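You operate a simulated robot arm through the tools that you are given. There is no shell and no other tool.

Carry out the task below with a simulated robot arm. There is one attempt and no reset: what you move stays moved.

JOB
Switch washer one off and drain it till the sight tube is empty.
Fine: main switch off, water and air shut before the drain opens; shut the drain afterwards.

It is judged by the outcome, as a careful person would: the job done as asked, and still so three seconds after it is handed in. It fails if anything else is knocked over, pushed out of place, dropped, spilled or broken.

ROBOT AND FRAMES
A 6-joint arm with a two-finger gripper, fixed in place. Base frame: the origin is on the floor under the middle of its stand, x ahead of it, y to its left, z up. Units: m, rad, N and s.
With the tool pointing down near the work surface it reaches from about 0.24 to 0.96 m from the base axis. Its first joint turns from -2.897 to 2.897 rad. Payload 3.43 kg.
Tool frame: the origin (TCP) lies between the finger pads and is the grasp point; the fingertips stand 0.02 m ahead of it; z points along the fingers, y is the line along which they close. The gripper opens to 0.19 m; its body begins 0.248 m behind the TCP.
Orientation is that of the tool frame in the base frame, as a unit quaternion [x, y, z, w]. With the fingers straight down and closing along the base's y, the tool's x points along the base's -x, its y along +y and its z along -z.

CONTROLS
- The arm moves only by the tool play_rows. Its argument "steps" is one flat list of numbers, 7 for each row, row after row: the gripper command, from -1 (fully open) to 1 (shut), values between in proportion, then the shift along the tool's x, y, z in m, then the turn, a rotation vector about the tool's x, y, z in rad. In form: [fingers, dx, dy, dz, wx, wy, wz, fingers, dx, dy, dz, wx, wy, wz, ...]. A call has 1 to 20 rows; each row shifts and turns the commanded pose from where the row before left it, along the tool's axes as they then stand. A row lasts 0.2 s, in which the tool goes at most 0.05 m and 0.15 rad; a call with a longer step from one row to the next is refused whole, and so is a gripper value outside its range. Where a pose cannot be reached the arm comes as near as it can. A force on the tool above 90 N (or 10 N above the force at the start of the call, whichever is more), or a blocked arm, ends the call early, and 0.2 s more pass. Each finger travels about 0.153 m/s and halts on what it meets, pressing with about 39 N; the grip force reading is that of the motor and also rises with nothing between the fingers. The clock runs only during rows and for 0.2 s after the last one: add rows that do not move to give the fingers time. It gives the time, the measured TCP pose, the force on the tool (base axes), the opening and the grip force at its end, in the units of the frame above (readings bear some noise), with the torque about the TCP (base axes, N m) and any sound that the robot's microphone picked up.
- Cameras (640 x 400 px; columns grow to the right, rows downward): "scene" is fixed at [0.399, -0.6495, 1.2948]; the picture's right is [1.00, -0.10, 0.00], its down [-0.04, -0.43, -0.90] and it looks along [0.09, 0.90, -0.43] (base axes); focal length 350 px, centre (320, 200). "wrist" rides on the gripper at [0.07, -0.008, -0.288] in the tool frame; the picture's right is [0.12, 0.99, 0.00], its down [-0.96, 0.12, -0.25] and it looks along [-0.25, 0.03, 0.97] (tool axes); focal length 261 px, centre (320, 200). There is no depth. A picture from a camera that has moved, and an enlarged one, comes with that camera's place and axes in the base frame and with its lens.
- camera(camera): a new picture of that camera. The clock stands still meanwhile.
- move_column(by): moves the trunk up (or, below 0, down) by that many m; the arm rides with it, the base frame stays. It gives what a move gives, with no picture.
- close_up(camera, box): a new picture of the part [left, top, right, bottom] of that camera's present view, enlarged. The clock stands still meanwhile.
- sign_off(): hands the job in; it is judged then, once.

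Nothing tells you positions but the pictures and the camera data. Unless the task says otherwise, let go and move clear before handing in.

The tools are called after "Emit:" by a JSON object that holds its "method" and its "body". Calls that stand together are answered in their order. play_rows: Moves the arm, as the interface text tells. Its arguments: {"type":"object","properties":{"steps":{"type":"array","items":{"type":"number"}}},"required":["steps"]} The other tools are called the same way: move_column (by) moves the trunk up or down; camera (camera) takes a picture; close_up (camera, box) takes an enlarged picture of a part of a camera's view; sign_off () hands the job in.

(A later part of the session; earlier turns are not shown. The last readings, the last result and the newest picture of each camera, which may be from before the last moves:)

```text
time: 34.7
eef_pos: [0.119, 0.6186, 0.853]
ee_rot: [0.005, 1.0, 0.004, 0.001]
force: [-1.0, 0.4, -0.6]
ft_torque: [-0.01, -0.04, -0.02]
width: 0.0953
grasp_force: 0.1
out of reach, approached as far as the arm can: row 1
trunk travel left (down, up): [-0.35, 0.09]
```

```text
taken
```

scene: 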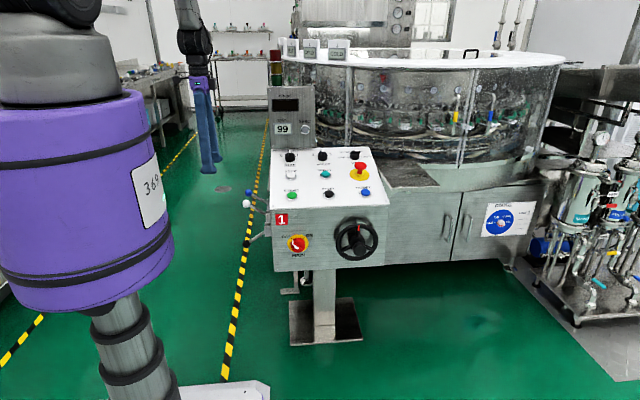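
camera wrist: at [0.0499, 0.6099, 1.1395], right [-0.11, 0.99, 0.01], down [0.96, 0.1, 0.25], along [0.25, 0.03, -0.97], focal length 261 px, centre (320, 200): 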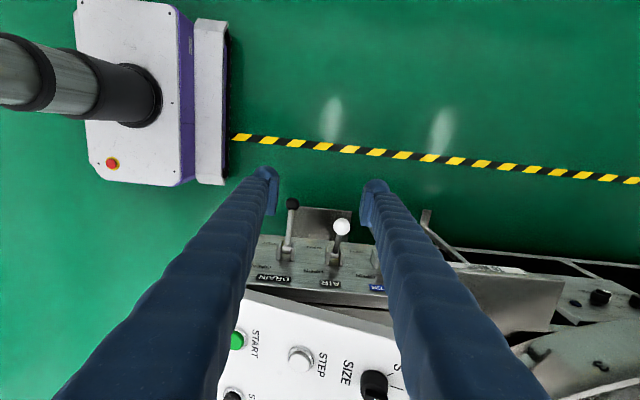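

The levers are in view again. I tilt the tool toward the console's left wall to see the lever plate face-on and to look for the sight tube.

Emit:
{"method": "play_rows", "body": {"steps": [0, 0, 0, 0, 0, -0.14, 0, 0, 0, 0, 0, 0, -0.14, 0, 0, 0, 0, 0, 0, -0.14, 0, 0, 0, 0, 0, 0, -0.14, 0, 0, 0, 0, 0, 0, -0.14, 0, 0, 0, 0, 0, 0, 0, 0]}}

Emit:
{"method": "camera", "body": {"camera": "wrist"}}

```text
time: 36.1
eef_pos: [0.1188, 0.6218, 0.8541]
ee_rot: [0.007, 0.939, 0.001, 0.344]
force: [0.8, 0.4, -0.2]
ft_torque: [-0.04, -0.05, -0.04]
width: 0.0951
grasp_force: 0.1
trunk travel left (down, up): [-0.35, 0.09]
```

```text
taken
camera wrist: at [-0.1191, 0.6155, 1.026], right [-0.08, 0.99, -0.07], down [0.58, 0.1, 0.81], along [0.81, 0.02, -0.58], focal length 261 px, centre (320, 200)
```

wrist: 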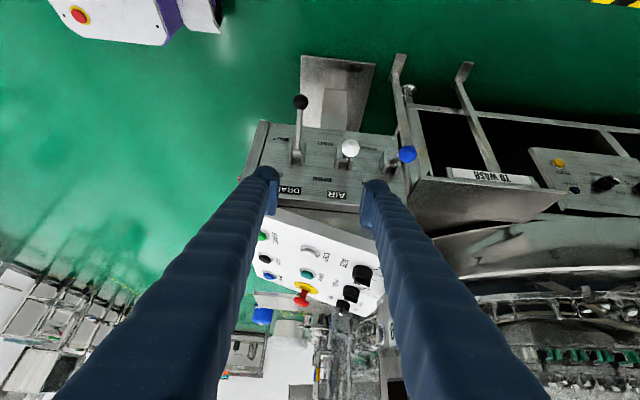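

Emit:
{"method": "close_up", "body": {"camera": "wrist", "box": [240, 50, 440, 210]}}

Emit:
{"method": "close_up", "body": {"camera": "wrist", "box": [380, 50, 640, 250]}}

```text
2.50 times, centred on (340, 130) of wrist
camera zoom: at [-0.1191, 0.6155, 1.026], right [-0.08, 0.99, -0.07], down [0.58, 0.1, 0.81], along [0.81, 0.02, -0.58], focal length 652 px, centre (270, 375)
```

zoom: 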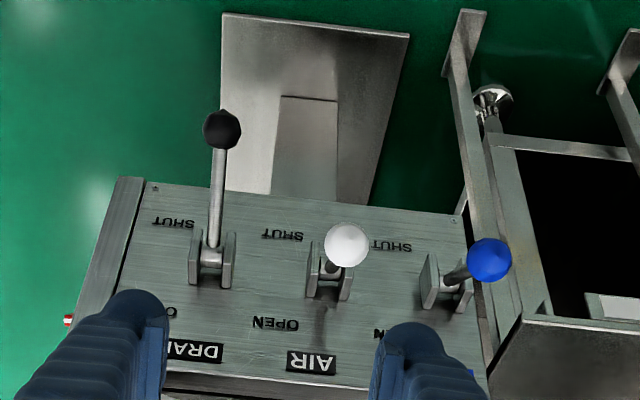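

```text
2.00 times, centred on (510, 150) of wrist
camera zoom: at [-0.1191, 0.6155, 1.026], right [-0.08, 0.99, -0.07], down [0.58, 0.1, 0.81], along [0.81, 0.02, -0.58], focal length 521 px, centre (-60, 300)
```

zoom: 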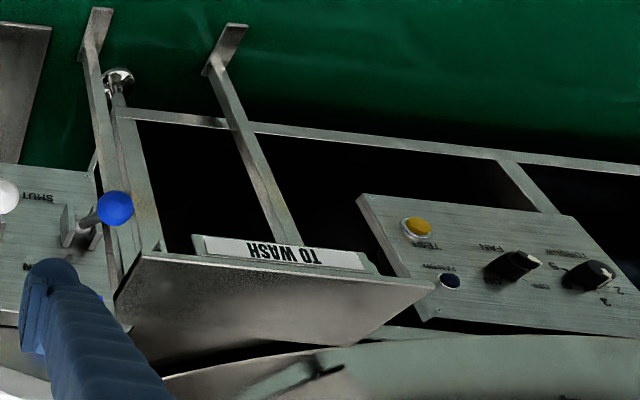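

Emit:
{"method": "close_up", "body": {"camera": "scene", "box": [255, 40, 345, 110]}}

Emit:
{"method": "close_up", "body": {"camera": "scene", "box": [310, 60, 400, 160]}}

Emit:
{"method": "close_up", "body": {"camera": "scene", "box": [490, 60, 640, 200]}}

Emit:
{"method": "close_up", "body": {"camera": "scene", "box": [240, 180, 300, 300]}}

Emit:
{"method": "close_up", "body": {"camera": "wrist", "box": [220, 190, 420, 400]}}

```text
5.71 times, centred on (300, 75) of scene
camera zoom: at [0.399, -0.6495, 1.2948], right [1.0, -0.1, 0.0], down [-0.04, -0.43, -0.9], along [0.09, 0.9, -0.43], focal length 2002 px, centre (434, 914)
```

zoom: 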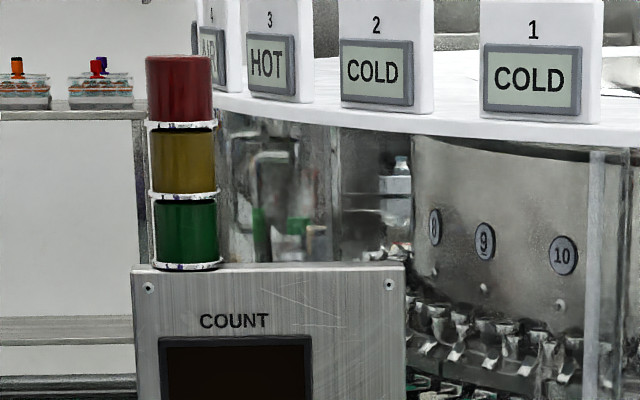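

```text
4.00 times, centred on (355, 110) of scene
camera zoom: at [0.399, -0.6495, 1.2948], right [1.0, -0.1, 0.0], down [-0.04, -0.43, -0.9], along [0.09, 0.9, -0.43], focal length 1402 px, centre (180, 560)
```

zoom: 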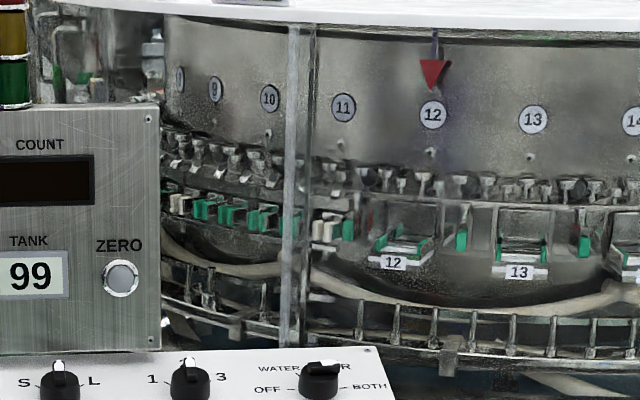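

```text
2.86 times, centred on (565, 130) of scene
camera zoom: at [0.399, -0.6495, 1.2948], right [1.0, -0.1, 0.0], down [-0.04, -0.43, -0.9], along [0.09, 0.9, -0.43], focal length 1001 px, centre (-380, 400)
```

zoom: 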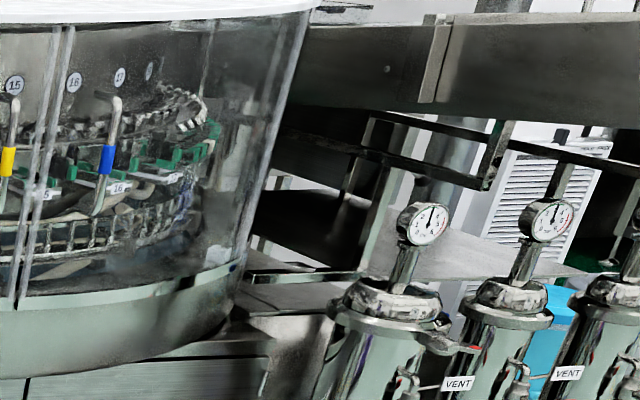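

```text
3.33 times, centred on (270, 240) of scene
camera zoom: at [0.399, -0.6495, 1.2948], right [1.0, -0.1, 0.0], down [-0.04, -0.43, -0.9], along [0.09, 0.9, -0.43], focal length 1168 px, centre (487, 67)
```

zoom: 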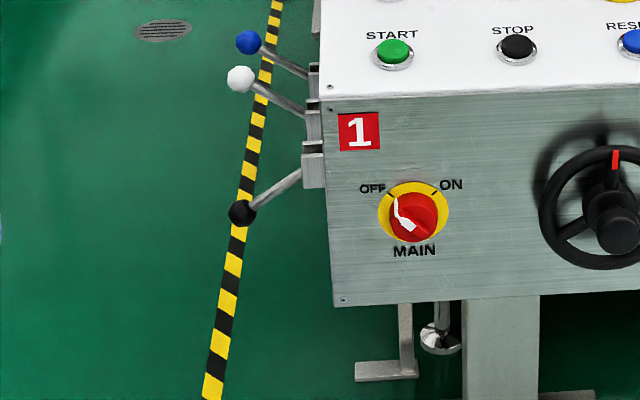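

```text
1.90 times, centred on (320, 295) of wrist
camera zoom: at [-0.1191, 0.6155, 1.026], right [-0.08, 0.99, -0.07], down [0.58, 0.1, 0.81], along [0.81, 0.02, -0.58], focal length 496 px, centre (320, 19)
```

zoom: 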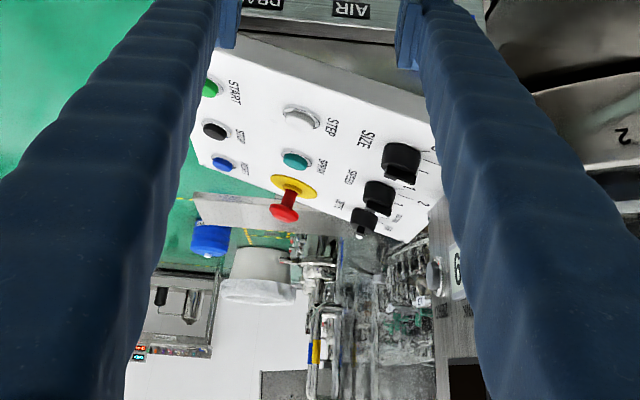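

The lever positions agree between views: air ball about (0.222, 0.675, 0.659), water (0.221, 0.783, 0.660), drain (0.224, 0.566, 0.532), pivots near x=0.315, z=0.597. I go to a pre-grasp point in front of the white air ball first.

Emit:
{"method": "play_rows", "body": {"steps": [0.3, 0.0118, 0.0132, 0.0339, 0, 0, 0, 0.3, 0.0118, 0.0132, 0.0339, 0, 0, 0, 0.3, 0.0118, 0.0132, 0.0339, 0, 0, 0, 0.3, 0.0118, 0.0132, 0.0339, 0, 0, 0, 0.3, 0, 0, 0, 0, 0, 0]}}

Emit:
{"method": "camera", "body": {"camera": "wrist"}}

Emit:
{"method": "close_up", "body": {"camera": "wrist", "box": [240, 110, 400, 230]}}

Emit:
{"method": "close_up", "body": {"camera": "scene", "box": [180, 120, 320, 280]}}

```text
time: 37.3
eef_pos: [0.1718, 0.6757, 0.7208]
ee_rot: [0.006, 0.939, 0.001, 0.343]
force: [0.3, 0.3, 0.5]
ft_torque: [-0.04, 0.0, -0.03]
width: 0.0666
grasp_force: 0.0
trunk travel left (down, up): [-0.35, 0.09]
```

```text
taken
camera wrist: at [-0.0664, 0.6692, 0.8937], right [-0.08, 0.99, -0.07], down [0.58, 0.1, 0.81], along [0.81, 0.02, -0.58], focal length 261 px, centre (320, 200)
```

wrist: 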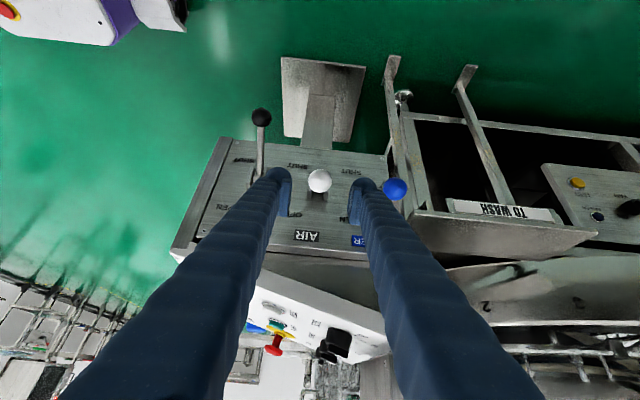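

```text
3.33 times, centred on (320, 170) of wrist
camera zoom: at [-0.0664, 0.6692, 0.8937], right [-0.08, 0.99, -0.07], down [0.58, 0.1, 0.81], along [0.81, 0.02, -0.58], focal length 869 px, centre (320, 300)
```

zoom: 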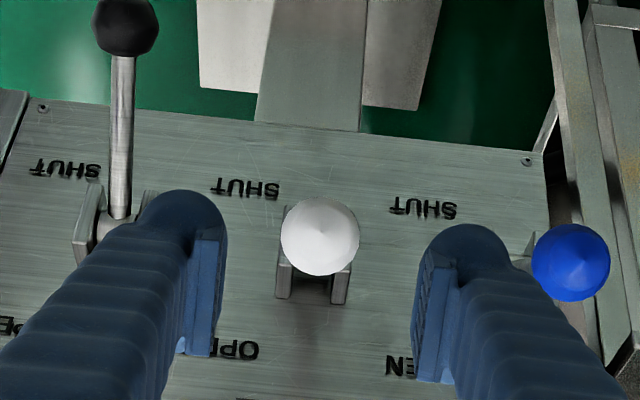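

```text
2.50 times, centred on (250, 200) of scene
camera zoom: at [0.399, -0.6495, 1.2948], right [1.0, -0.1, 0.0], down [-0.04, -0.43, -0.9], along [0.09, 0.9, -0.43], focal length 876 px, centre (495, 200)
```

zoom: 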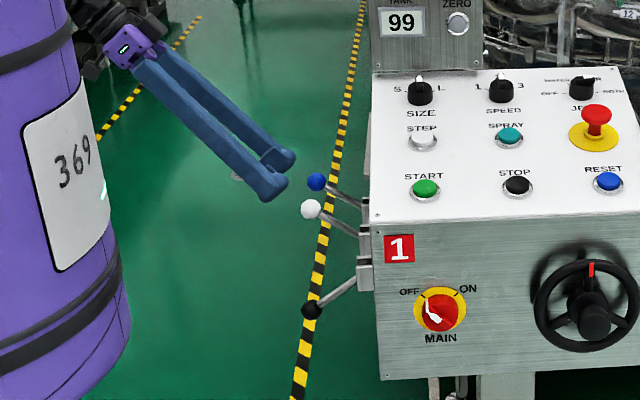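

Aligned with the white ball. I advance to straddle it and close on it.

Emit:
{"method": "play_rows", "body": {"steps": [0.3, 0.001, 0, 0.027, 0, 0, 0, 0.3, 0.001, 0, 0.027, 0, 0, 0, 0.3, 0.001, 0, 0.026, 0, 0, 0, 0.3, 0, 0, 0, 0, 0, 0, 0.6, 0, 0, 0, 0, 0, 0, 0.9, 0, 0, 0, 0, 0, 0, 0.9, 0, 0, 0, 0, 0, 0]}}

Emit:
{"method": "close_up", "body": {"camera": "wrist", "box": [240, 110, 400, 230]}}

Emit:
{"method": "close_up", "body": {"camera": "scene", "box": [210, 160, 310, 270]}}

```text
time: 38.9
eef_pos: [0.2193, 0.6748, 0.6567]
ee_rot: [0.006, 0.939, 0.002, 0.343]
force: [1.8, 1.3, -4.4]
ft_torque: [0.0, 0.12, 0.03]
width: 0.0343
grasp_force: 45.1
trunk travel left (down, up): [-0.35, 0.09]
```

```text
3.33 times, centred on (320, 170) of wrist
camera zoom: at [-0.0181, 0.6687, 0.8303], right [-0.08, 0.99, -0.07], down [0.58, 0.1, 0.81], along [0.81, 0.02, -0.58], focal length 869 px, centre (320, 300)
```

zoom: 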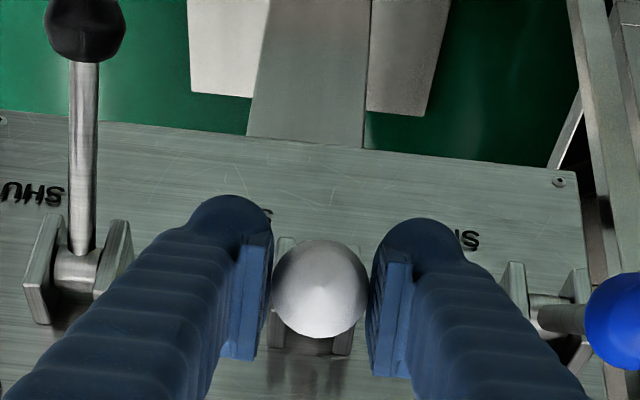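

```text
3.64 times, centred on (260, 215) of scene
camera zoom: at [0.399, -0.6495, 1.2948], right [1.0, -0.1, 0.0], down [-0.04, -0.43, -0.9], along [0.09, 0.9, -0.43], focal length 1274 px, centre (538, 146)
```

zoom: 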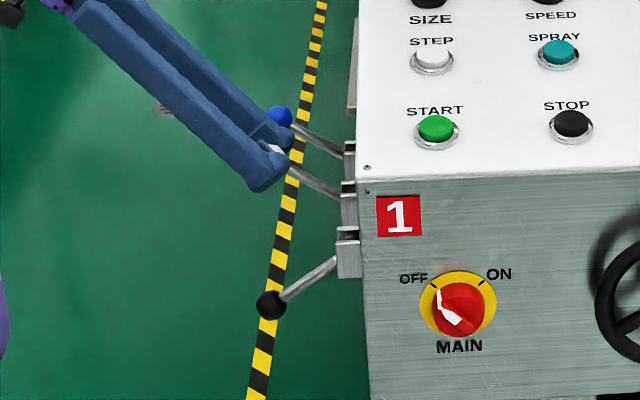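

The ball is held (34 mm wide, firm). I now bring the air lever down along its arc, first the upper half.

Emit:
{"method": "play_rows", "body": {"steps": [0.9, 0.0091, 0, 0.00345, 0, 0, 0, 0.9, 0.0091, 0, 0.00345, 0, 0, 0, 0.9, 0.01, 0, 0.00615, 0, 0, 0, 0.9, 0.01, 0, 0.00615, 0, 0, 0, 0.9, 0.00845, 0, 0.0081, 0, 0, 0, 0.9, 0.00845, 0, 0.0081, 0, 0, 0]}}

Emit:
{"method": "close_up", "body": {"camera": "wrist", "box": [240, 110, 400, 230]}}

Emit:
{"method": "close_up", "body": {"camera": "scene", "box": [210, 160, 310, 270]}}

```text
time: 40.3
eef_pos: [0.2001, 0.6767, 0.5928]
ee_rot: [0.006, 0.939, 0.002, 0.343]
force: [-3.3, 3.7, 9.4]
ft_torque: [-0.32, -1.15, -0.1]
width: 0.0317
grasp_force: 45.2
trunk travel left (down, up): [-0.35, 0.09]
```

```text
3.33 times, centred on (320, 170) of wrist
camera zoom: at [-0.0371, 0.6684, 0.7656], right [-0.08, 0.99, -0.07], down [0.58, 0.1, 0.81], along [0.81, 0.03, -0.58], focal length 869 px, centre (320, 300)
```

zoom: 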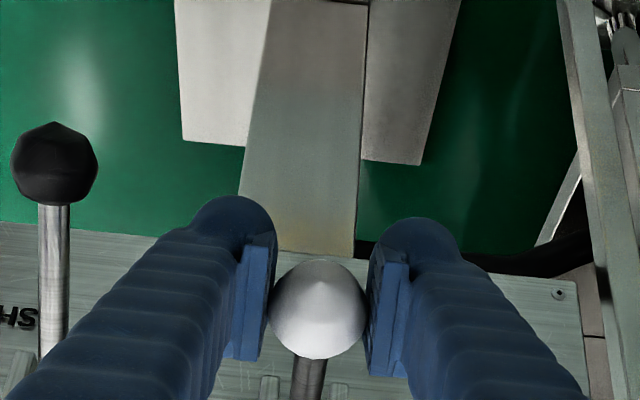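

```text
3.64 times, centred on (260, 215) of scene
camera zoom: at [0.399, -0.6495, 1.2948], right [1.0, -0.1, 0.0], down [-0.04, -0.43, -0.9], along [0.09, 0.9, -0.43], focal length 1274 px, centre (538, 146)
```

zoom: 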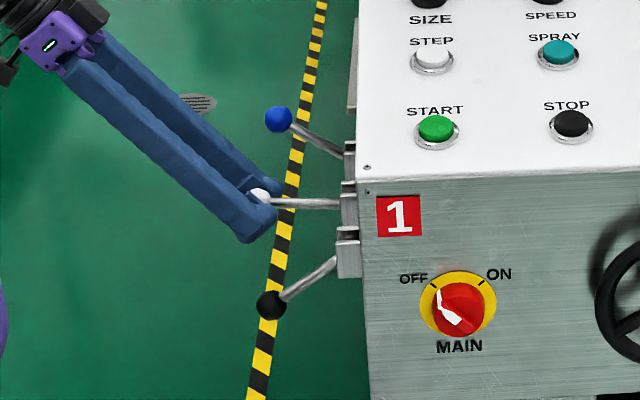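

The air lever is now level and following nicely. I continue with the lower half of the arc.

Emit:
{"method": "play_rows", "body": {"steps": [0.9, 0.0066, 0, 0.00965, 0, 0, 0, 0.9, 0.0066, 0, 0.00965, 0, 0, 0, 0.9, 0.0044, 0, 0.01085, 0, 0, 0, 0.9, 0.0044, 0, 0.01085, 0, 0, 0, 0.9, 0.00205, 0, 0.0115, 0, 0, 0, 0.9, 0.00205, 0, 0.0115, 0, 0, 0]}}

Emit:
{"method": "close_up", "body": {"camera": "wrist", "box": [240, 110, 400, 230]}}

Emit:
{"method": "close_up", "body": {"camera": "scene", "box": [210, 160, 310, 270]}}

```text
time: 41.7
eef_pos: [0.2231, 0.6748, 0.5267]
ee_rot: [0.007, 0.939, 0.0, 0.344]
force: [-10.7, -18.8, 4.5]
ft_torque: [-0.02, -1.08, 0.09]
width: 0.0319
grasp_force: 44.8
trunk travel left (down, up): [-0.35, 0.09]
```

```text
3.33 times, centred on (320, 170) of wrist
camera zoom: at [-0.0149, 0.6692, 0.7005], right [-0.08, 0.99, -0.07], down [0.58, 0.1, 0.81], along [0.81, 0.02, -0.58], focal length 869 px, centre (320, 300)
```

zoom: 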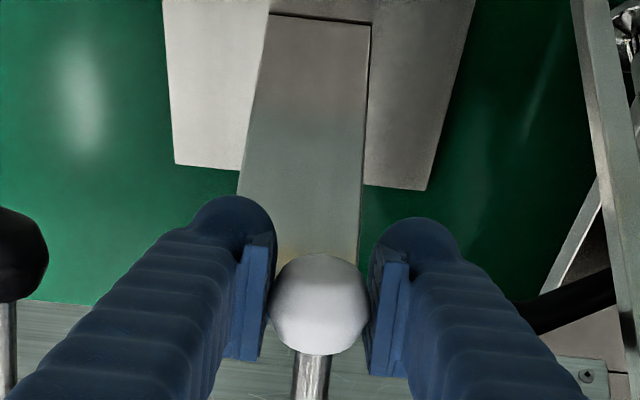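

```text
3.64 times, centred on (260, 215) of scene
camera zoom: at [0.399, -0.6495, 1.2948], right [1.0, -0.1, 0.0], down [-0.04, -0.43, -0.9], along [0.09, 0.9, -0.43], focal length 1274 px, centre (538, 146)
```

zoom: 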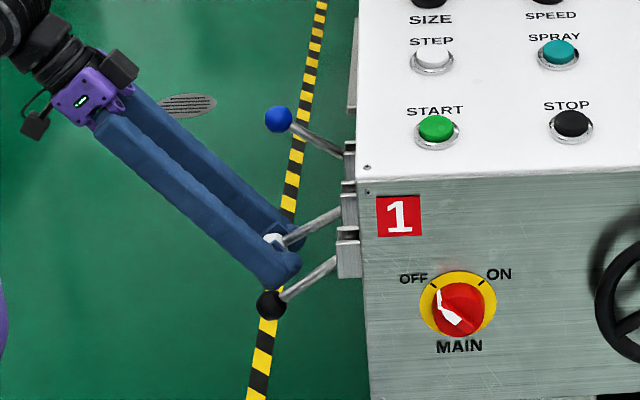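

Emit:
{"method": "play_rows", "body": {"steps": [0.9, 0.0004, 0, 0.005, 0, 0, 0, 0.9, 0.0004, 0, 0.004, 0, 0, 0, 0.9, 0, 0, 0, 0, 0, 0]}}

Emit:
{"method": "close_up", "body": {"camera": "scene", "box": [230, 185, 290, 260]}}

```text
time: 42.5
eef_pos: [0.2279, 0.6761, 0.52]
ee_rot: [0.006, 0.939, 0.001, 0.344]
force: [-10.6, -24.0, 6.1]
ft_torque: [0.25, -1.23, 0.2]
width: 0.0318
grasp_force: 44.9
trunk travel left (down, up): [-0.35, 0.09]
```

```text
5.33 times, centred on (260, 222) of scene
camera zoom: at [0.399, -0.6495, 1.2948], right [1.0, -0.1, 0.0], down [-0.04, -0.43, -0.9], along [0.09, 0.9, -0.43], focal length 1869 px, centre (640, 80)
```

zoom: 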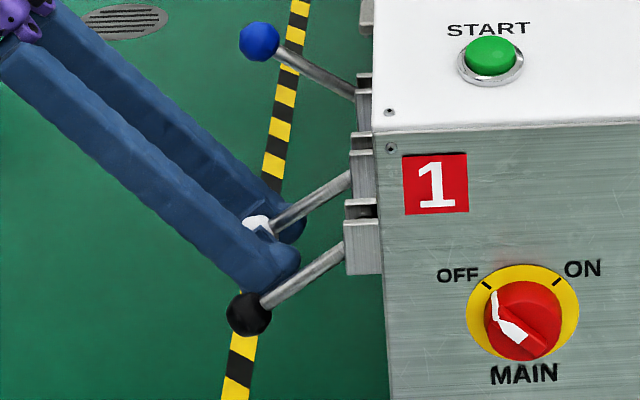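

Emit:
{"method": "play_rows", "body": {"steps": [0.9, -0.0005, 0, 0.005, 0, 0, 0, 0.9, -0.0005, 0, 0.004, 0, 0, 0, 0.9, 0, 0, 0, 0, 0, 0]}}

Emit:
{"method": "close_up", "body": {"camera": "scene", "box": [240, 195, 280, 255]}}

```text
time: 43.3
eef_pos: [0.2328, 0.6759, 0.5155]
ee_rot: [0.006, 0.939, 0.002, 0.343]
force: [-37.9, -30.0, 20.1]
ft_torque: [0.3, -0.06, 0.15]
width: 0.0322
grasp_force: 45.0
trunk travel left (down, up): [-0.35, 0.09]
```

```text
6.67 times, centred on (260, 225) of scene
camera zoom: at [0.399, -0.6495, 1.2948], right [1.0, -0.1, 0.0], down [-0.04, -0.43, -0.9], along [0.09, 0.9, -0.43], focal length 2336 px, centre (720, 33)
```

zoom: 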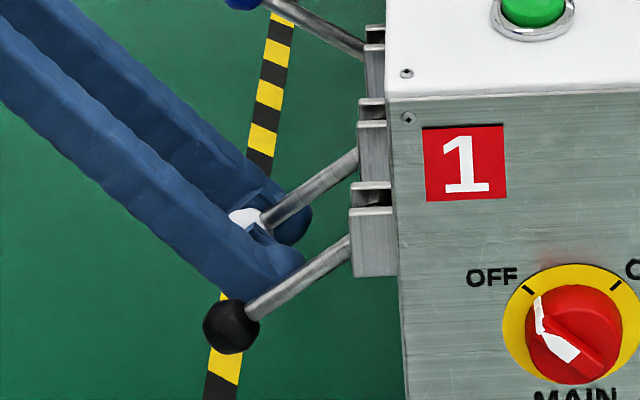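

The lever is against its SHUT stop, parallel to the drain lever's SHUT position. I release, back out, and go to the blue water ball.

Emit:
{"method": "play_rows", "body": {"steps": [0.6, 0, 0, 0, 0, 0, 0, 0.3, 0, 0, 0, 0, 0, 0, 0.3, 0, 0, -0.025, 0, 0, 0, 0.3, 0, 0, -0.035, 0, 0, 0, 0.3, 0, 0, -0.04, 0, 0, 0, 0.3, -0.0278, 0, -0.0328, 0, 0, 0, 0.3, -0.0278, 0, -0.0328, 0, 0, 0, 0.3, -0.0278, 0, -0.0328, 0, 0, 0, 0.3, 0, 0.036, 0, 0, 0, 0, 0.3, 0, 0.036, 0, 0, 0, 0, 0.3, 0, 0.035, 0, 0, 0, 0, 0.3, 0, 0, 0, 0, 0, 0]}}

Emit:
{"method": "camera", "body": {"camera": "wrist"}}

Emit:
{"method": "close_up", "body": {"camera": "wrist", "box": [220, 110, 400, 230]}}

Emit:
{"method": "close_up", "body": {"camera": "scene", "box": [220, 170, 300, 260]}}

```text
time: 45.9
eef_pos: [0.1729, 0.7824, 0.7208]
ee_rot: [0.007, 0.939, 0.001, 0.343]
force: [-1.3, -1.0, 0.3]
ft_torque: [-0.02, 0.0, -0.02]
width: 0.0667
grasp_force: 0.1
trunk travel left (down, up): [-0.35, 0.09]
```

```text
taken
camera wrist: at [-0.0656, 0.7747, 0.8944], right [-0.08, 0.99, -0.07], down [0.58, 0.1, 0.81], along [0.81, 0.02, -0.58], focal length 261 px, centre (320, 200)
```

wrist: 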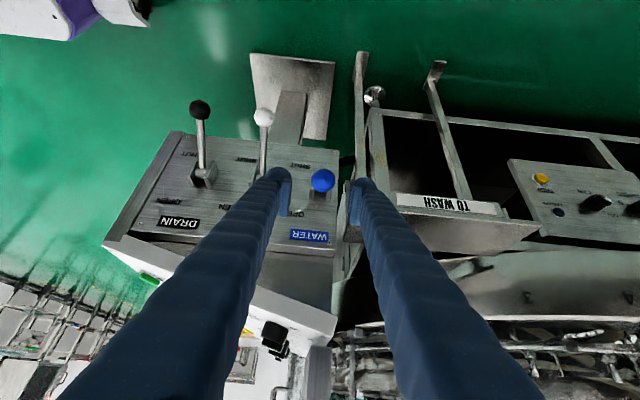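

```text
3.33 times, centred on (310, 170) of wrist
camera zoom: at [-0.0656, 0.7747, 0.8944], right [-0.08, 0.99, -0.07], down [0.58, 0.1, 0.81], along [0.81, 0.02, -0.58], focal length 869 px, centre (353, 300)
```

zoom: 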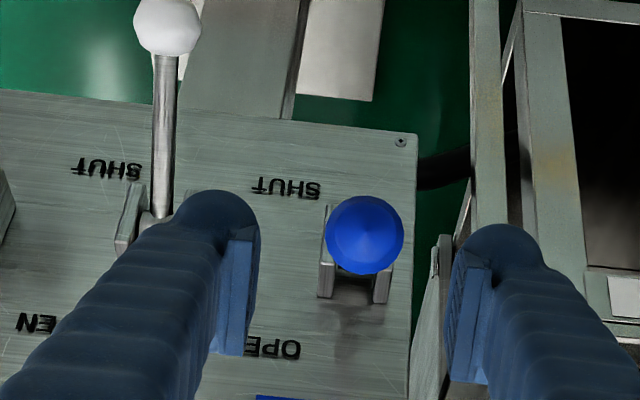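

```text
4.44 times, centred on (260, 215) of scene
camera zoom: at [0.399, -0.6495, 1.2948], right [1.0, -0.1, 0.0], down [-0.04, -0.43, -0.9], along [0.09, 0.9, -0.43], focal length 1557 px, centre (587, 133)
```

zoom: 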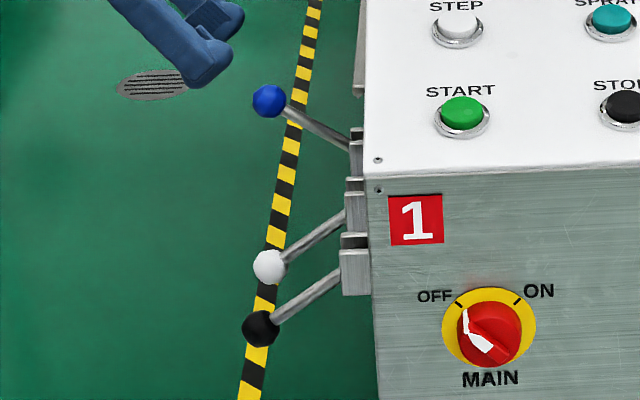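

The air lever stays at SHUT. The blue ball is about 5 mm to the right of my axis, so I correct while advancing and then close on it.

Emit:
{"method": "play_rows", "body": {"steps": [0.3, 0.0013, 0.0055, 0.01, 0, 0, 0, 0.3, 0.0013, 0, 0.025, 0, 0, 0, 0.3, 0.0012, 0, 0.025, 0, 0, 0, 0.3, 0, 0, 0.02, 0, 0, 0, 0.3, 0, 0, 0, 0, 0, 0, 0.6, 0, 0, 0, 0, 0, 0, 0.9, 0, 0, 0, 0, 0, 0, 0.9, 0, 0, 0, 0, 0, 0]}}

Emit:
{"method": "close_up", "body": {"camera": "wrist", "box": [220, 110, 400, 230]}}

Emit:
{"method": "close_up", "body": {"camera": "scene", "box": [220, 170, 300, 260]}}

```text
time: 47.7
eef_pos: [0.2192, 0.7856, 0.6578]
ee_rot: [0.007, 0.939, 0.0, 0.343]
force: [-0.2, -8.0, -2.2]
ft_torque: [-0.07, 0.15, 0.01]
width: 0.0339
grasp_force: 45.4
trunk travel left (down, up): [-0.35, 0.09]
```

```text
3.33 times, centred on (310, 170) of wrist
camera zoom: at [-0.0178, 0.779, 0.8307], right [-0.08, 0.99, -0.07], down [0.58, 0.1, 0.81], along [0.81, 0.02, -0.58], focal length 869 px, centre (353, 300)
```

zoom: 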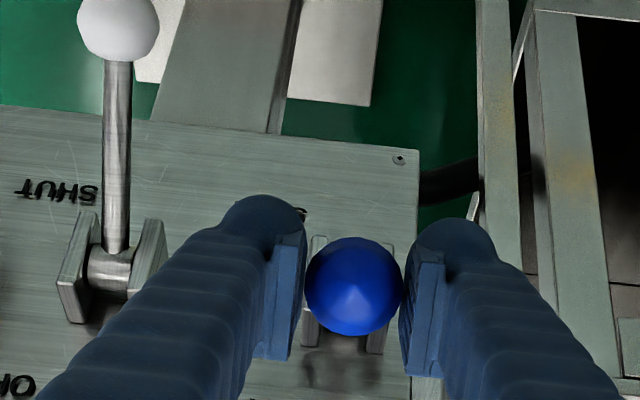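

```text
4.44 times, centred on (260, 215) of scene
camera zoom: at [0.399, -0.6495, 1.2948], right [1.0, -0.1, 0.0], down [-0.04, -0.43, -0.9], along [0.09, 0.9, -0.43], focal length 1557 px, centre (587, 133)
```

zoom: 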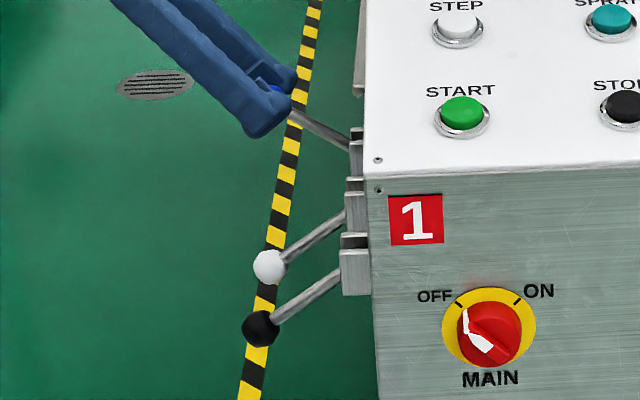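

The blue ball is held. I bring the water lever down along the same arc.

Emit:
{"method": "play_rows", "body": {"steps": [0.9, 0.0091, 0, 0.00345, 0, 0, 0, 0.9, 0.0091, 0, 0.00345, 0, 0, 0, 0.9, 0.01, 0, 0.00615, 0, 0, 0, 0.9, 0.01, 0, 0.00615, 0, 0, 0, 0.9, 0.00845, 0, 0.0081, 0, 0, 0, 0.9, 0.00845, 0, 0.0081, 0, 0, 0, 0.9, 0.0066, 0, 0.00965, 0, 0, 0, 0.9, 0.0066, 0, 0.00965, 0, 0, 0, 0.9, 0.0044, 0, 0.01085, 0, 0, 0, 0.9, 0.0044, 0, 0.01085, 0, 0, 0, 0.9, 0.00205, 0, 0.0115, 0, 0, 0, 0.9, 0.00205, 0, 0.0115, 0, 0, 0, 0.9, 0.0004, 0, 0.005, 0, 0, 0, 0.9, 0.0004, 0, 0.004, 0, 0, 0, 0.9, 0, 0, 0, 0, 0, 0]}}

Emit:
{"method": "close_up", "body": {"camera": "wrist", "box": [220, 110, 400, 230]}}

Emit:
{"method": "close_up", "body": {"camera": "scene", "box": [220, 170, 300, 260]}}

```text
time: 50.9
eef_pos: [0.2286, 0.7853, 0.522]
ee_rot: [0.007, 0.939, 0.0, 0.343]
force: [-17.2, -36.4, 0.0]
ft_torque: [0.36, -1.06, 0.24]
width: 0.0317
grasp_force: 45.3
trunk travel left (down, up): [-0.35, 0.09]
```

```text
3.33 times, centred on (310, 170) of wrist
camera zoom: at [-0.0102, 0.7791, 0.6947], right [-0.08, 0.99, -0.07], down [0.58, 0.1, 0.81], along [0.81, 0.02, -0.58], focal length 869 px, centre (353, 300)
```

zoom: 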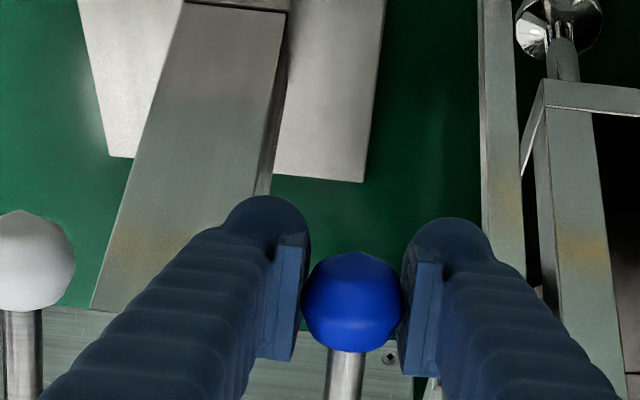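

```text
4.44 times, centred on (260, 215) of scene
camera zoom: at [0.399, -0.6495, 1.2948], right [1.0, -0.1, 0.0], down [-0.04, -0.43, -0.9], along [0.09, 0.9, -0.43], focal length 1557 px, centre (587, 133)
```

zoom: 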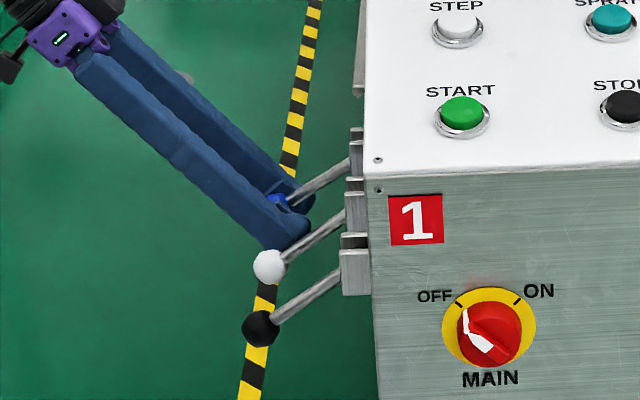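

Emit:
{"method": "play_rows", "body": {"steps": [0.9, -0.0005, -0.001, 0.005, 0, 0, 0, 0.9, -0.0005, -0.001, 0.004, 0, 0, 0, 0.9, 0, 0, 0, 0, 0, 0]}}

Emit:
{"method": "close_up", "body": {"camera": "scene", "box": [240, 180, 290, 255]}}

```text
time: 51.7
eef_pos: [0.2319, 0.7856, 0.5152]
ee_rot: [0.007, 0.939, 0.002, 0.343]
force: [-38.5, -38.0, 20.3]
ft_torque: [0.28, -0.18, 0.13]
width: 0.0318
grasp_force: 45.0
trunk travel left (down, up): [-0.35, 0.09]
```

```text
5.33 times, centred on (265, 218) of scene
camera zoom: at [0.399, -0.6495, 1.2948], right [1.0, -0.1, 0.0], down [-0.04, -0.43, -0.9], along [0.09, 0.9, -0.43], focal length 1869 px, centre (613, 107)
```

zoom: 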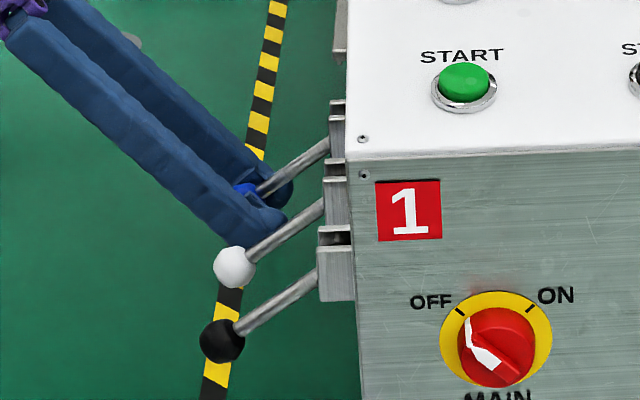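

Water is at its stop too. I release and back away, then check both levers.

Emit:
{"method": "play_rows", "body": {"steps": [0.6, 0, 0, 0, 0, 0, 0, 0.3, 0, 0, 0, 0, 0, 0, 0.3, 0, 0, -0.025, 0, 0, 0, 0.3, 0, 0, -0.035, 0, 0, 0, 0.3, 0, 0, -0.04, 0, 0, 0, 0.3, -0.0278, -0.02, -0.0328, 0, 0, 0, 0.3, -0.0278, -0.03, -0.0228, 0, 0, 0, 0.3, -0.0278, -0.03, -0.0228, 0, 0, 0, 0.3, 0, 0, 0, 0, 0, 0]}}

Emit:
{"method": "camera", "body": {"camera": "wrist"}}

Emit:
{"method": "close_up", "body": {"camera": "scene", "box": [220, 170, 300, 260]}}

```text
time: 53.7
eef_pos: [0.18, 0.7016, 0.7033]
ee_rot: [0.006, 0.939, 0.002, 0.343]
force: [-0.1, -0.7, 0.6]
ft_torque: [0.03, 0.07, 0.01]
width: 0.0666
grasp_force: 0.1
trunk travel left (down, up): [-0.35, 0.09]
```

```text
taken
camera wrist: at [-0.0569, 0.6946, 0.8762], right [-0.08, 0.99, -0.07], down [0.58, 0.1, 0.81], along [0.81, 0.02, -0.58], focal length 261 px, centre (320, 200)
```

wrist: 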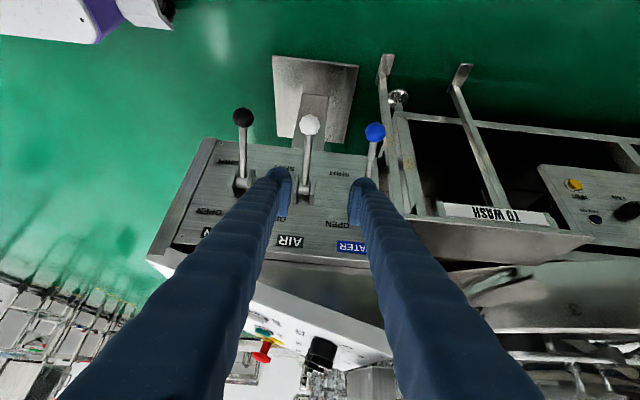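

```text
4.44 times, centred on (260, 215) of scene
camera zoom: at [0.399, -0.6495, 1.2948], right [1.0, -0.1, 0.0], down [-0.04, -0.43, -0.9], along [0.09, 0.9, -0.43], focal length 1557 px, centre (587, 133)
```

zoom: 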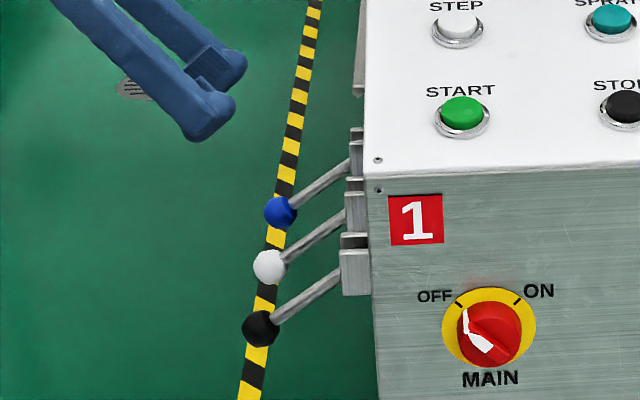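

All three levers now read SHUT and the main switch is off. Before opening the drain I look for the sight tube, backing away and tilting the camera more toward the machine.

Emit:
{"method": "play_rows", "body": {"steps": [-1, -0.03, 0, -0.03, 0, 0, 0, -1, -0.03, 0, -0.03, 0, 0, 0, -1, -0.03, 0, -0.03, 0, 0, 0, -1, 0, 0, 0, 0, -0.14, 0, -1, 0, 0, 0, 0, -0.14, 0, -1, 0, 0, 0, 0, -0.14, 0, -1, 0, 0, 0, 0, -0.14, 0, -1, 0, 0, 0, 0, 0, 0]}}

Emit:
{"method": "camera", "body": {"camera": "wrist"}}

```text
time: 55.5
eef_pos: [0.1934, 0.7063, 0.8303]
ee_rot: [0.007, 0.807, -0.001, 0.59]
force: [-0.4, 0.5, -1.1]
ft_torque: [-0.05, -0.07, -0.06]
width: 0.1901
grasp_force: 0.1
trunk travel left (down, up): [-0.35, 0.09]
```

```text
taken
camera wrist: at [-0.1006, 0.7007, 0.8489], right [-0.03, 0.99, -0.11], down [0.06, 0.11, 0.99], along [1.0, 0.02, -0.06], focal length 261 px, centre (320, 200)
```

wrist: 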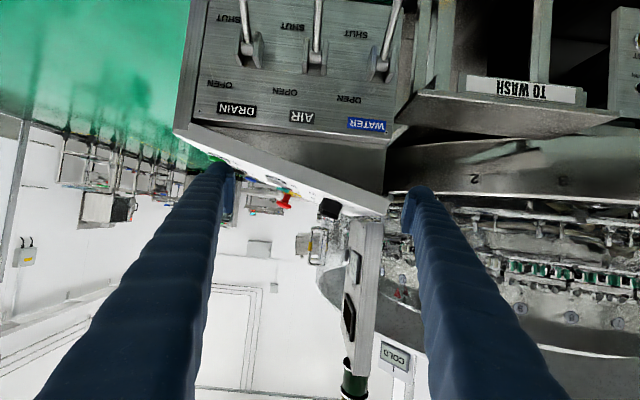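

Emit:
{"method": "close_up", "body": {"camera": "wrist", "box": [380, 50, 640, 210]}}

Emit:
{"method": "close_up", "body": {"camera": "wrist", "box": [440, 180, 640, 400]}}

Emit:
{"method": "close_up", "body": {"camera": "wrist", "box": [220, 150, 440, 400]}}

Emit:
{"method": "close_up", "body": {"camera": "wrist", "box": [180, 0, 420, 150]}}

```text
2.46 times, centred on (510, 130) of wrist
camera zoom: at [-0.1006, 0.7007, 0.8489], right [-0.03, 0.99, -0.11], down [0.06, 0.11, 0.99], along [1.0, 0.02, -0.06], focal length 642 px, centre (-148, 372)
```

zoom: 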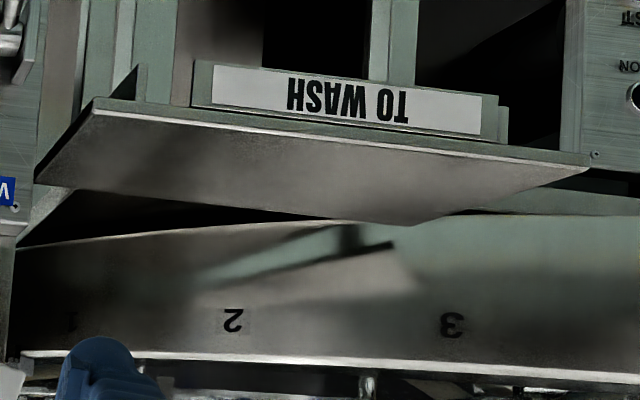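

```text
1.82 times, centred on (540, 290) of wrist
camera zoom: at [-0.1006, 0.7007, 0.8489], right [-0.03, 0.99, -0.11], down [0.06, 0.11, 0.99], along [1.0, 0.02, -0.06], focal length 474 px, centre (-80, 36)
```

zoom: 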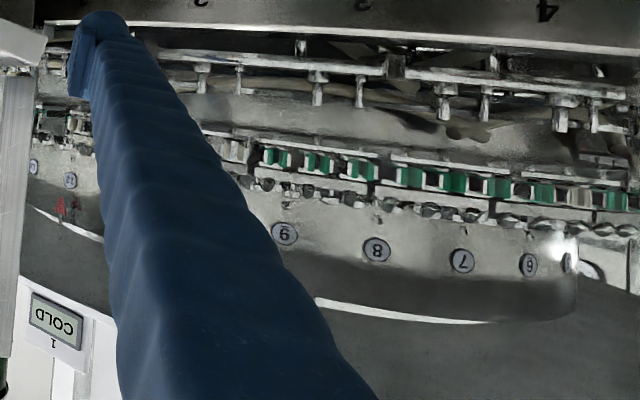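

```text
1.60 times, centred on (330, 275) of wrist
camera zoom: at [-0.1006, 0.7007, 0.8489], right [-0.03, 0.99, -0.11], down [0.06, 0.11, 0.99], along [1.0, 0.02, -0.06], focal length 417 px, centre (304, 80)
```

zoom: 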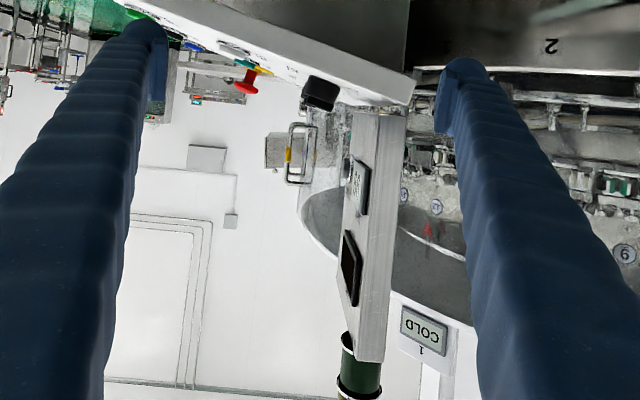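

```text
2.67 times, centred on (300, 75) of wrist
camera zoom: at [-0.1006, 0.7007, 0.8489], right [-0.03, 0.99, -0.11], down [0.06, 0.11, 0.99], along [1.0, 0.02, -0.06], focal length 695 px, centre (373, 533)
```

zoom: 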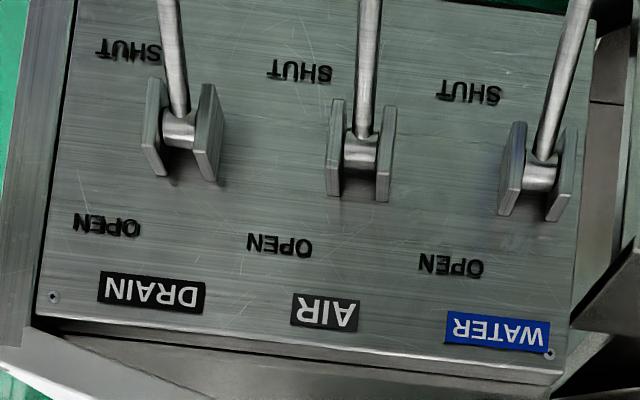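

All three levers clearly read SHUT. The sight tube is still not in view, so I back off and turn the camera toward the far (+y) part of the machine.

Emit:
{"method": "play_rows", "body": {"steps": [-1, 0, 0, -0.04, 0, 0, 0, -1, 0, 0, -0.04, 0, 0, 0, -1, 0, 0, 0, -0.133, 0, -0.042, -1, 0, 0, 0, -0.133, 0, -0.042, -1, 0, 0, 0, -0.133, 0, -0.042, -1, 0, 0, 0, -0.133, 0, -0.042, -1, 0, 0, 0, -0.133, 0, -0.042, -1, 0, 0, 0, 0, 0, 0]}}

Emit:
{"method": "camera", "body": {"camera": "wrist"}}

```text
time: 57.3
eef_pos: [0.0544, 0.824, 0.8647]
ee_rot: [-0.271, 0.761, 0.177, 0.562]
force: [0.6, -0.1, 0.1]
ft_torque: [0.01, -0.01, 0.0]
width: 0.19
grasp_force: 0.0
out of reach, approached as far as the arm can: row 5, 6, 7
trunk travel left (down, up): [-0.35, 0.09]
```

```text
taken
camera wrist: at [-0.1716, 0.6378, 0.8849], right [-0.63, 0.76, -0.15], down [-0.05, 0.16, 0.99], along [0.77, 0.63, -0.06], focal length 261 px, centre (320, 200)
```

wrist: 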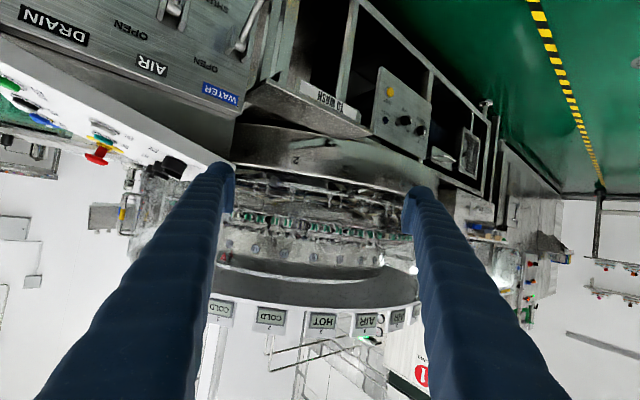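

Emit:
{"method": "close_up", "body": {"camera": "wrist", "box": [230, 0, 500, 190]}}

Emit:
{"method": "close_up", "body": {"camera": "wrist", "box": [420, 110, 640, 300]}}

Emit:
{"method": "close_up", "body": {"camera": "wrist", "box": [200, 130, 440, 330]}}

Emit:
{"method": "close_up", "body": {"camera": "wrist", "box": [0, 60, 240, 300]}}

Emit:
{"method": "close_up", "body": {"camera": "wrist", "box": [200, 280, 480, 400]}}

```text
2.11 times, centred on (365, 95) of wrist
camera zoom: at [-0.1716, 0.6378, 0.8849], right [-0.63, 0.76, -0.15], down [-0.05, 0.16, 0.99], along [0.77, 0.63, -0.06], focal length 549 px, centre (225, 421)
```

zoom: 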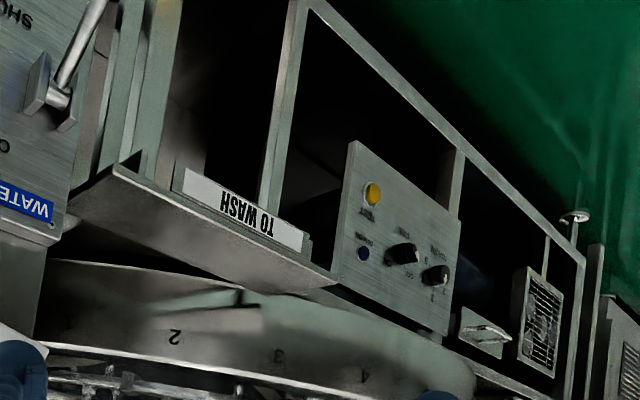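

```text
2.11 times, centred on (530, 205) of wrist
camera zoom: at [-0.1716, 0.6378, 0.8849], right [-0.63, 0.76, -0.15], down [-0.05, 0.16, 0.99], along [0.77, 0.63, -0.06], focal length 549 px, centre (-122, 190)
```

zoom: 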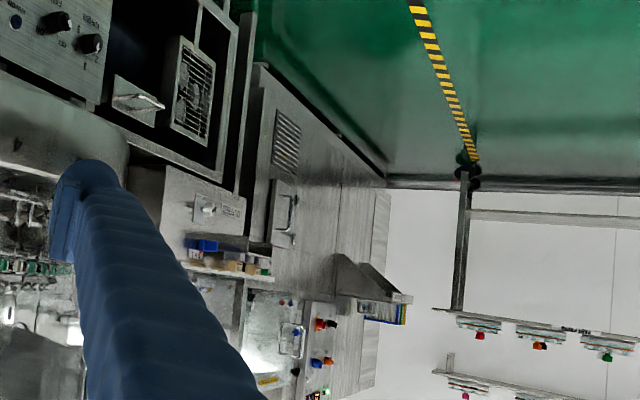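

```text
2.00 times, centred on (320, 230) of wrist
camera zoom: at [-0.1716, 0.6378, 0.8849], right [-0.63, 0.76, -0.15], down [-0.05, 0.16, 0.99], along [0.77, 0.63, -0.06], focal length 521 px, centre (320, 140)
```

zoom: 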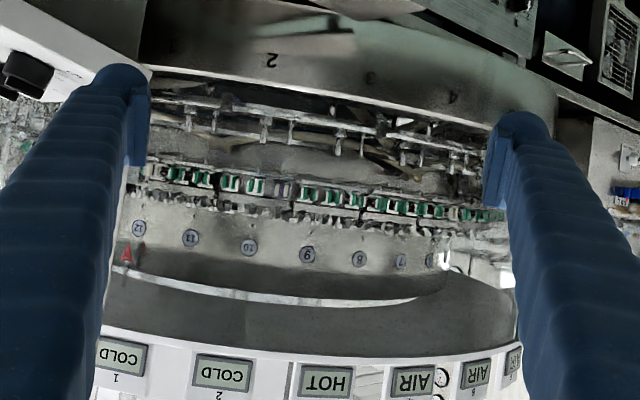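

```text
1.67 times, centred on (120, 180) of wrist
camera zoom: at [-0.1716, 0.6378, 0.8849], right [-0.63, 0.76, -0.15], down [-0.05, 0.16, 0.99], along [0.77, 0.63, -0.06], focal length 434 px, centre (653, 233)
```

zoom: 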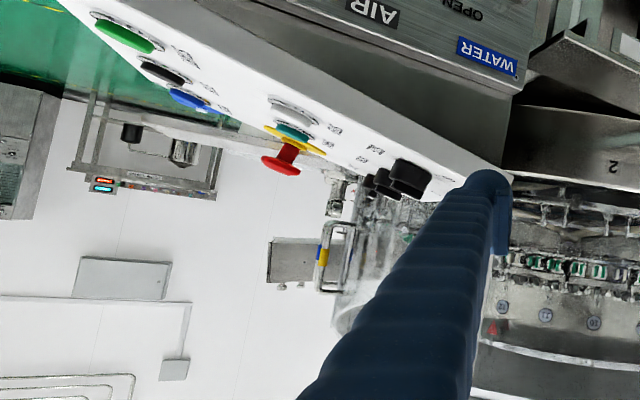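

```text
2.29 times, centred on (340, 340) of wrist
camera zoom: at [-0.1716, 0.6378, 0.8849], right [-0.63, 0.76, -0.15], down [-0.05, 0.16, 0.99], along [0.77, 0.63, -0.06], focal length 596 px, centre (274, -120)
```

zoom: 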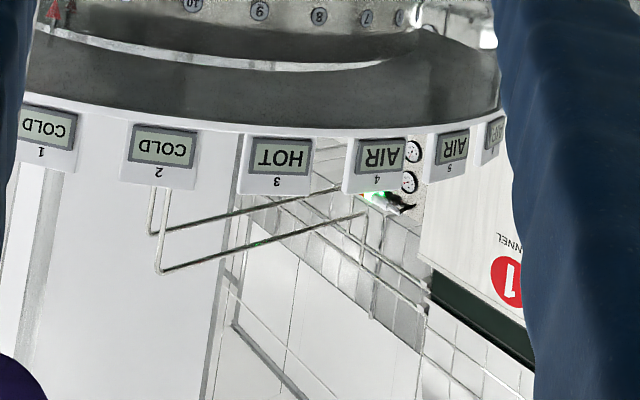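

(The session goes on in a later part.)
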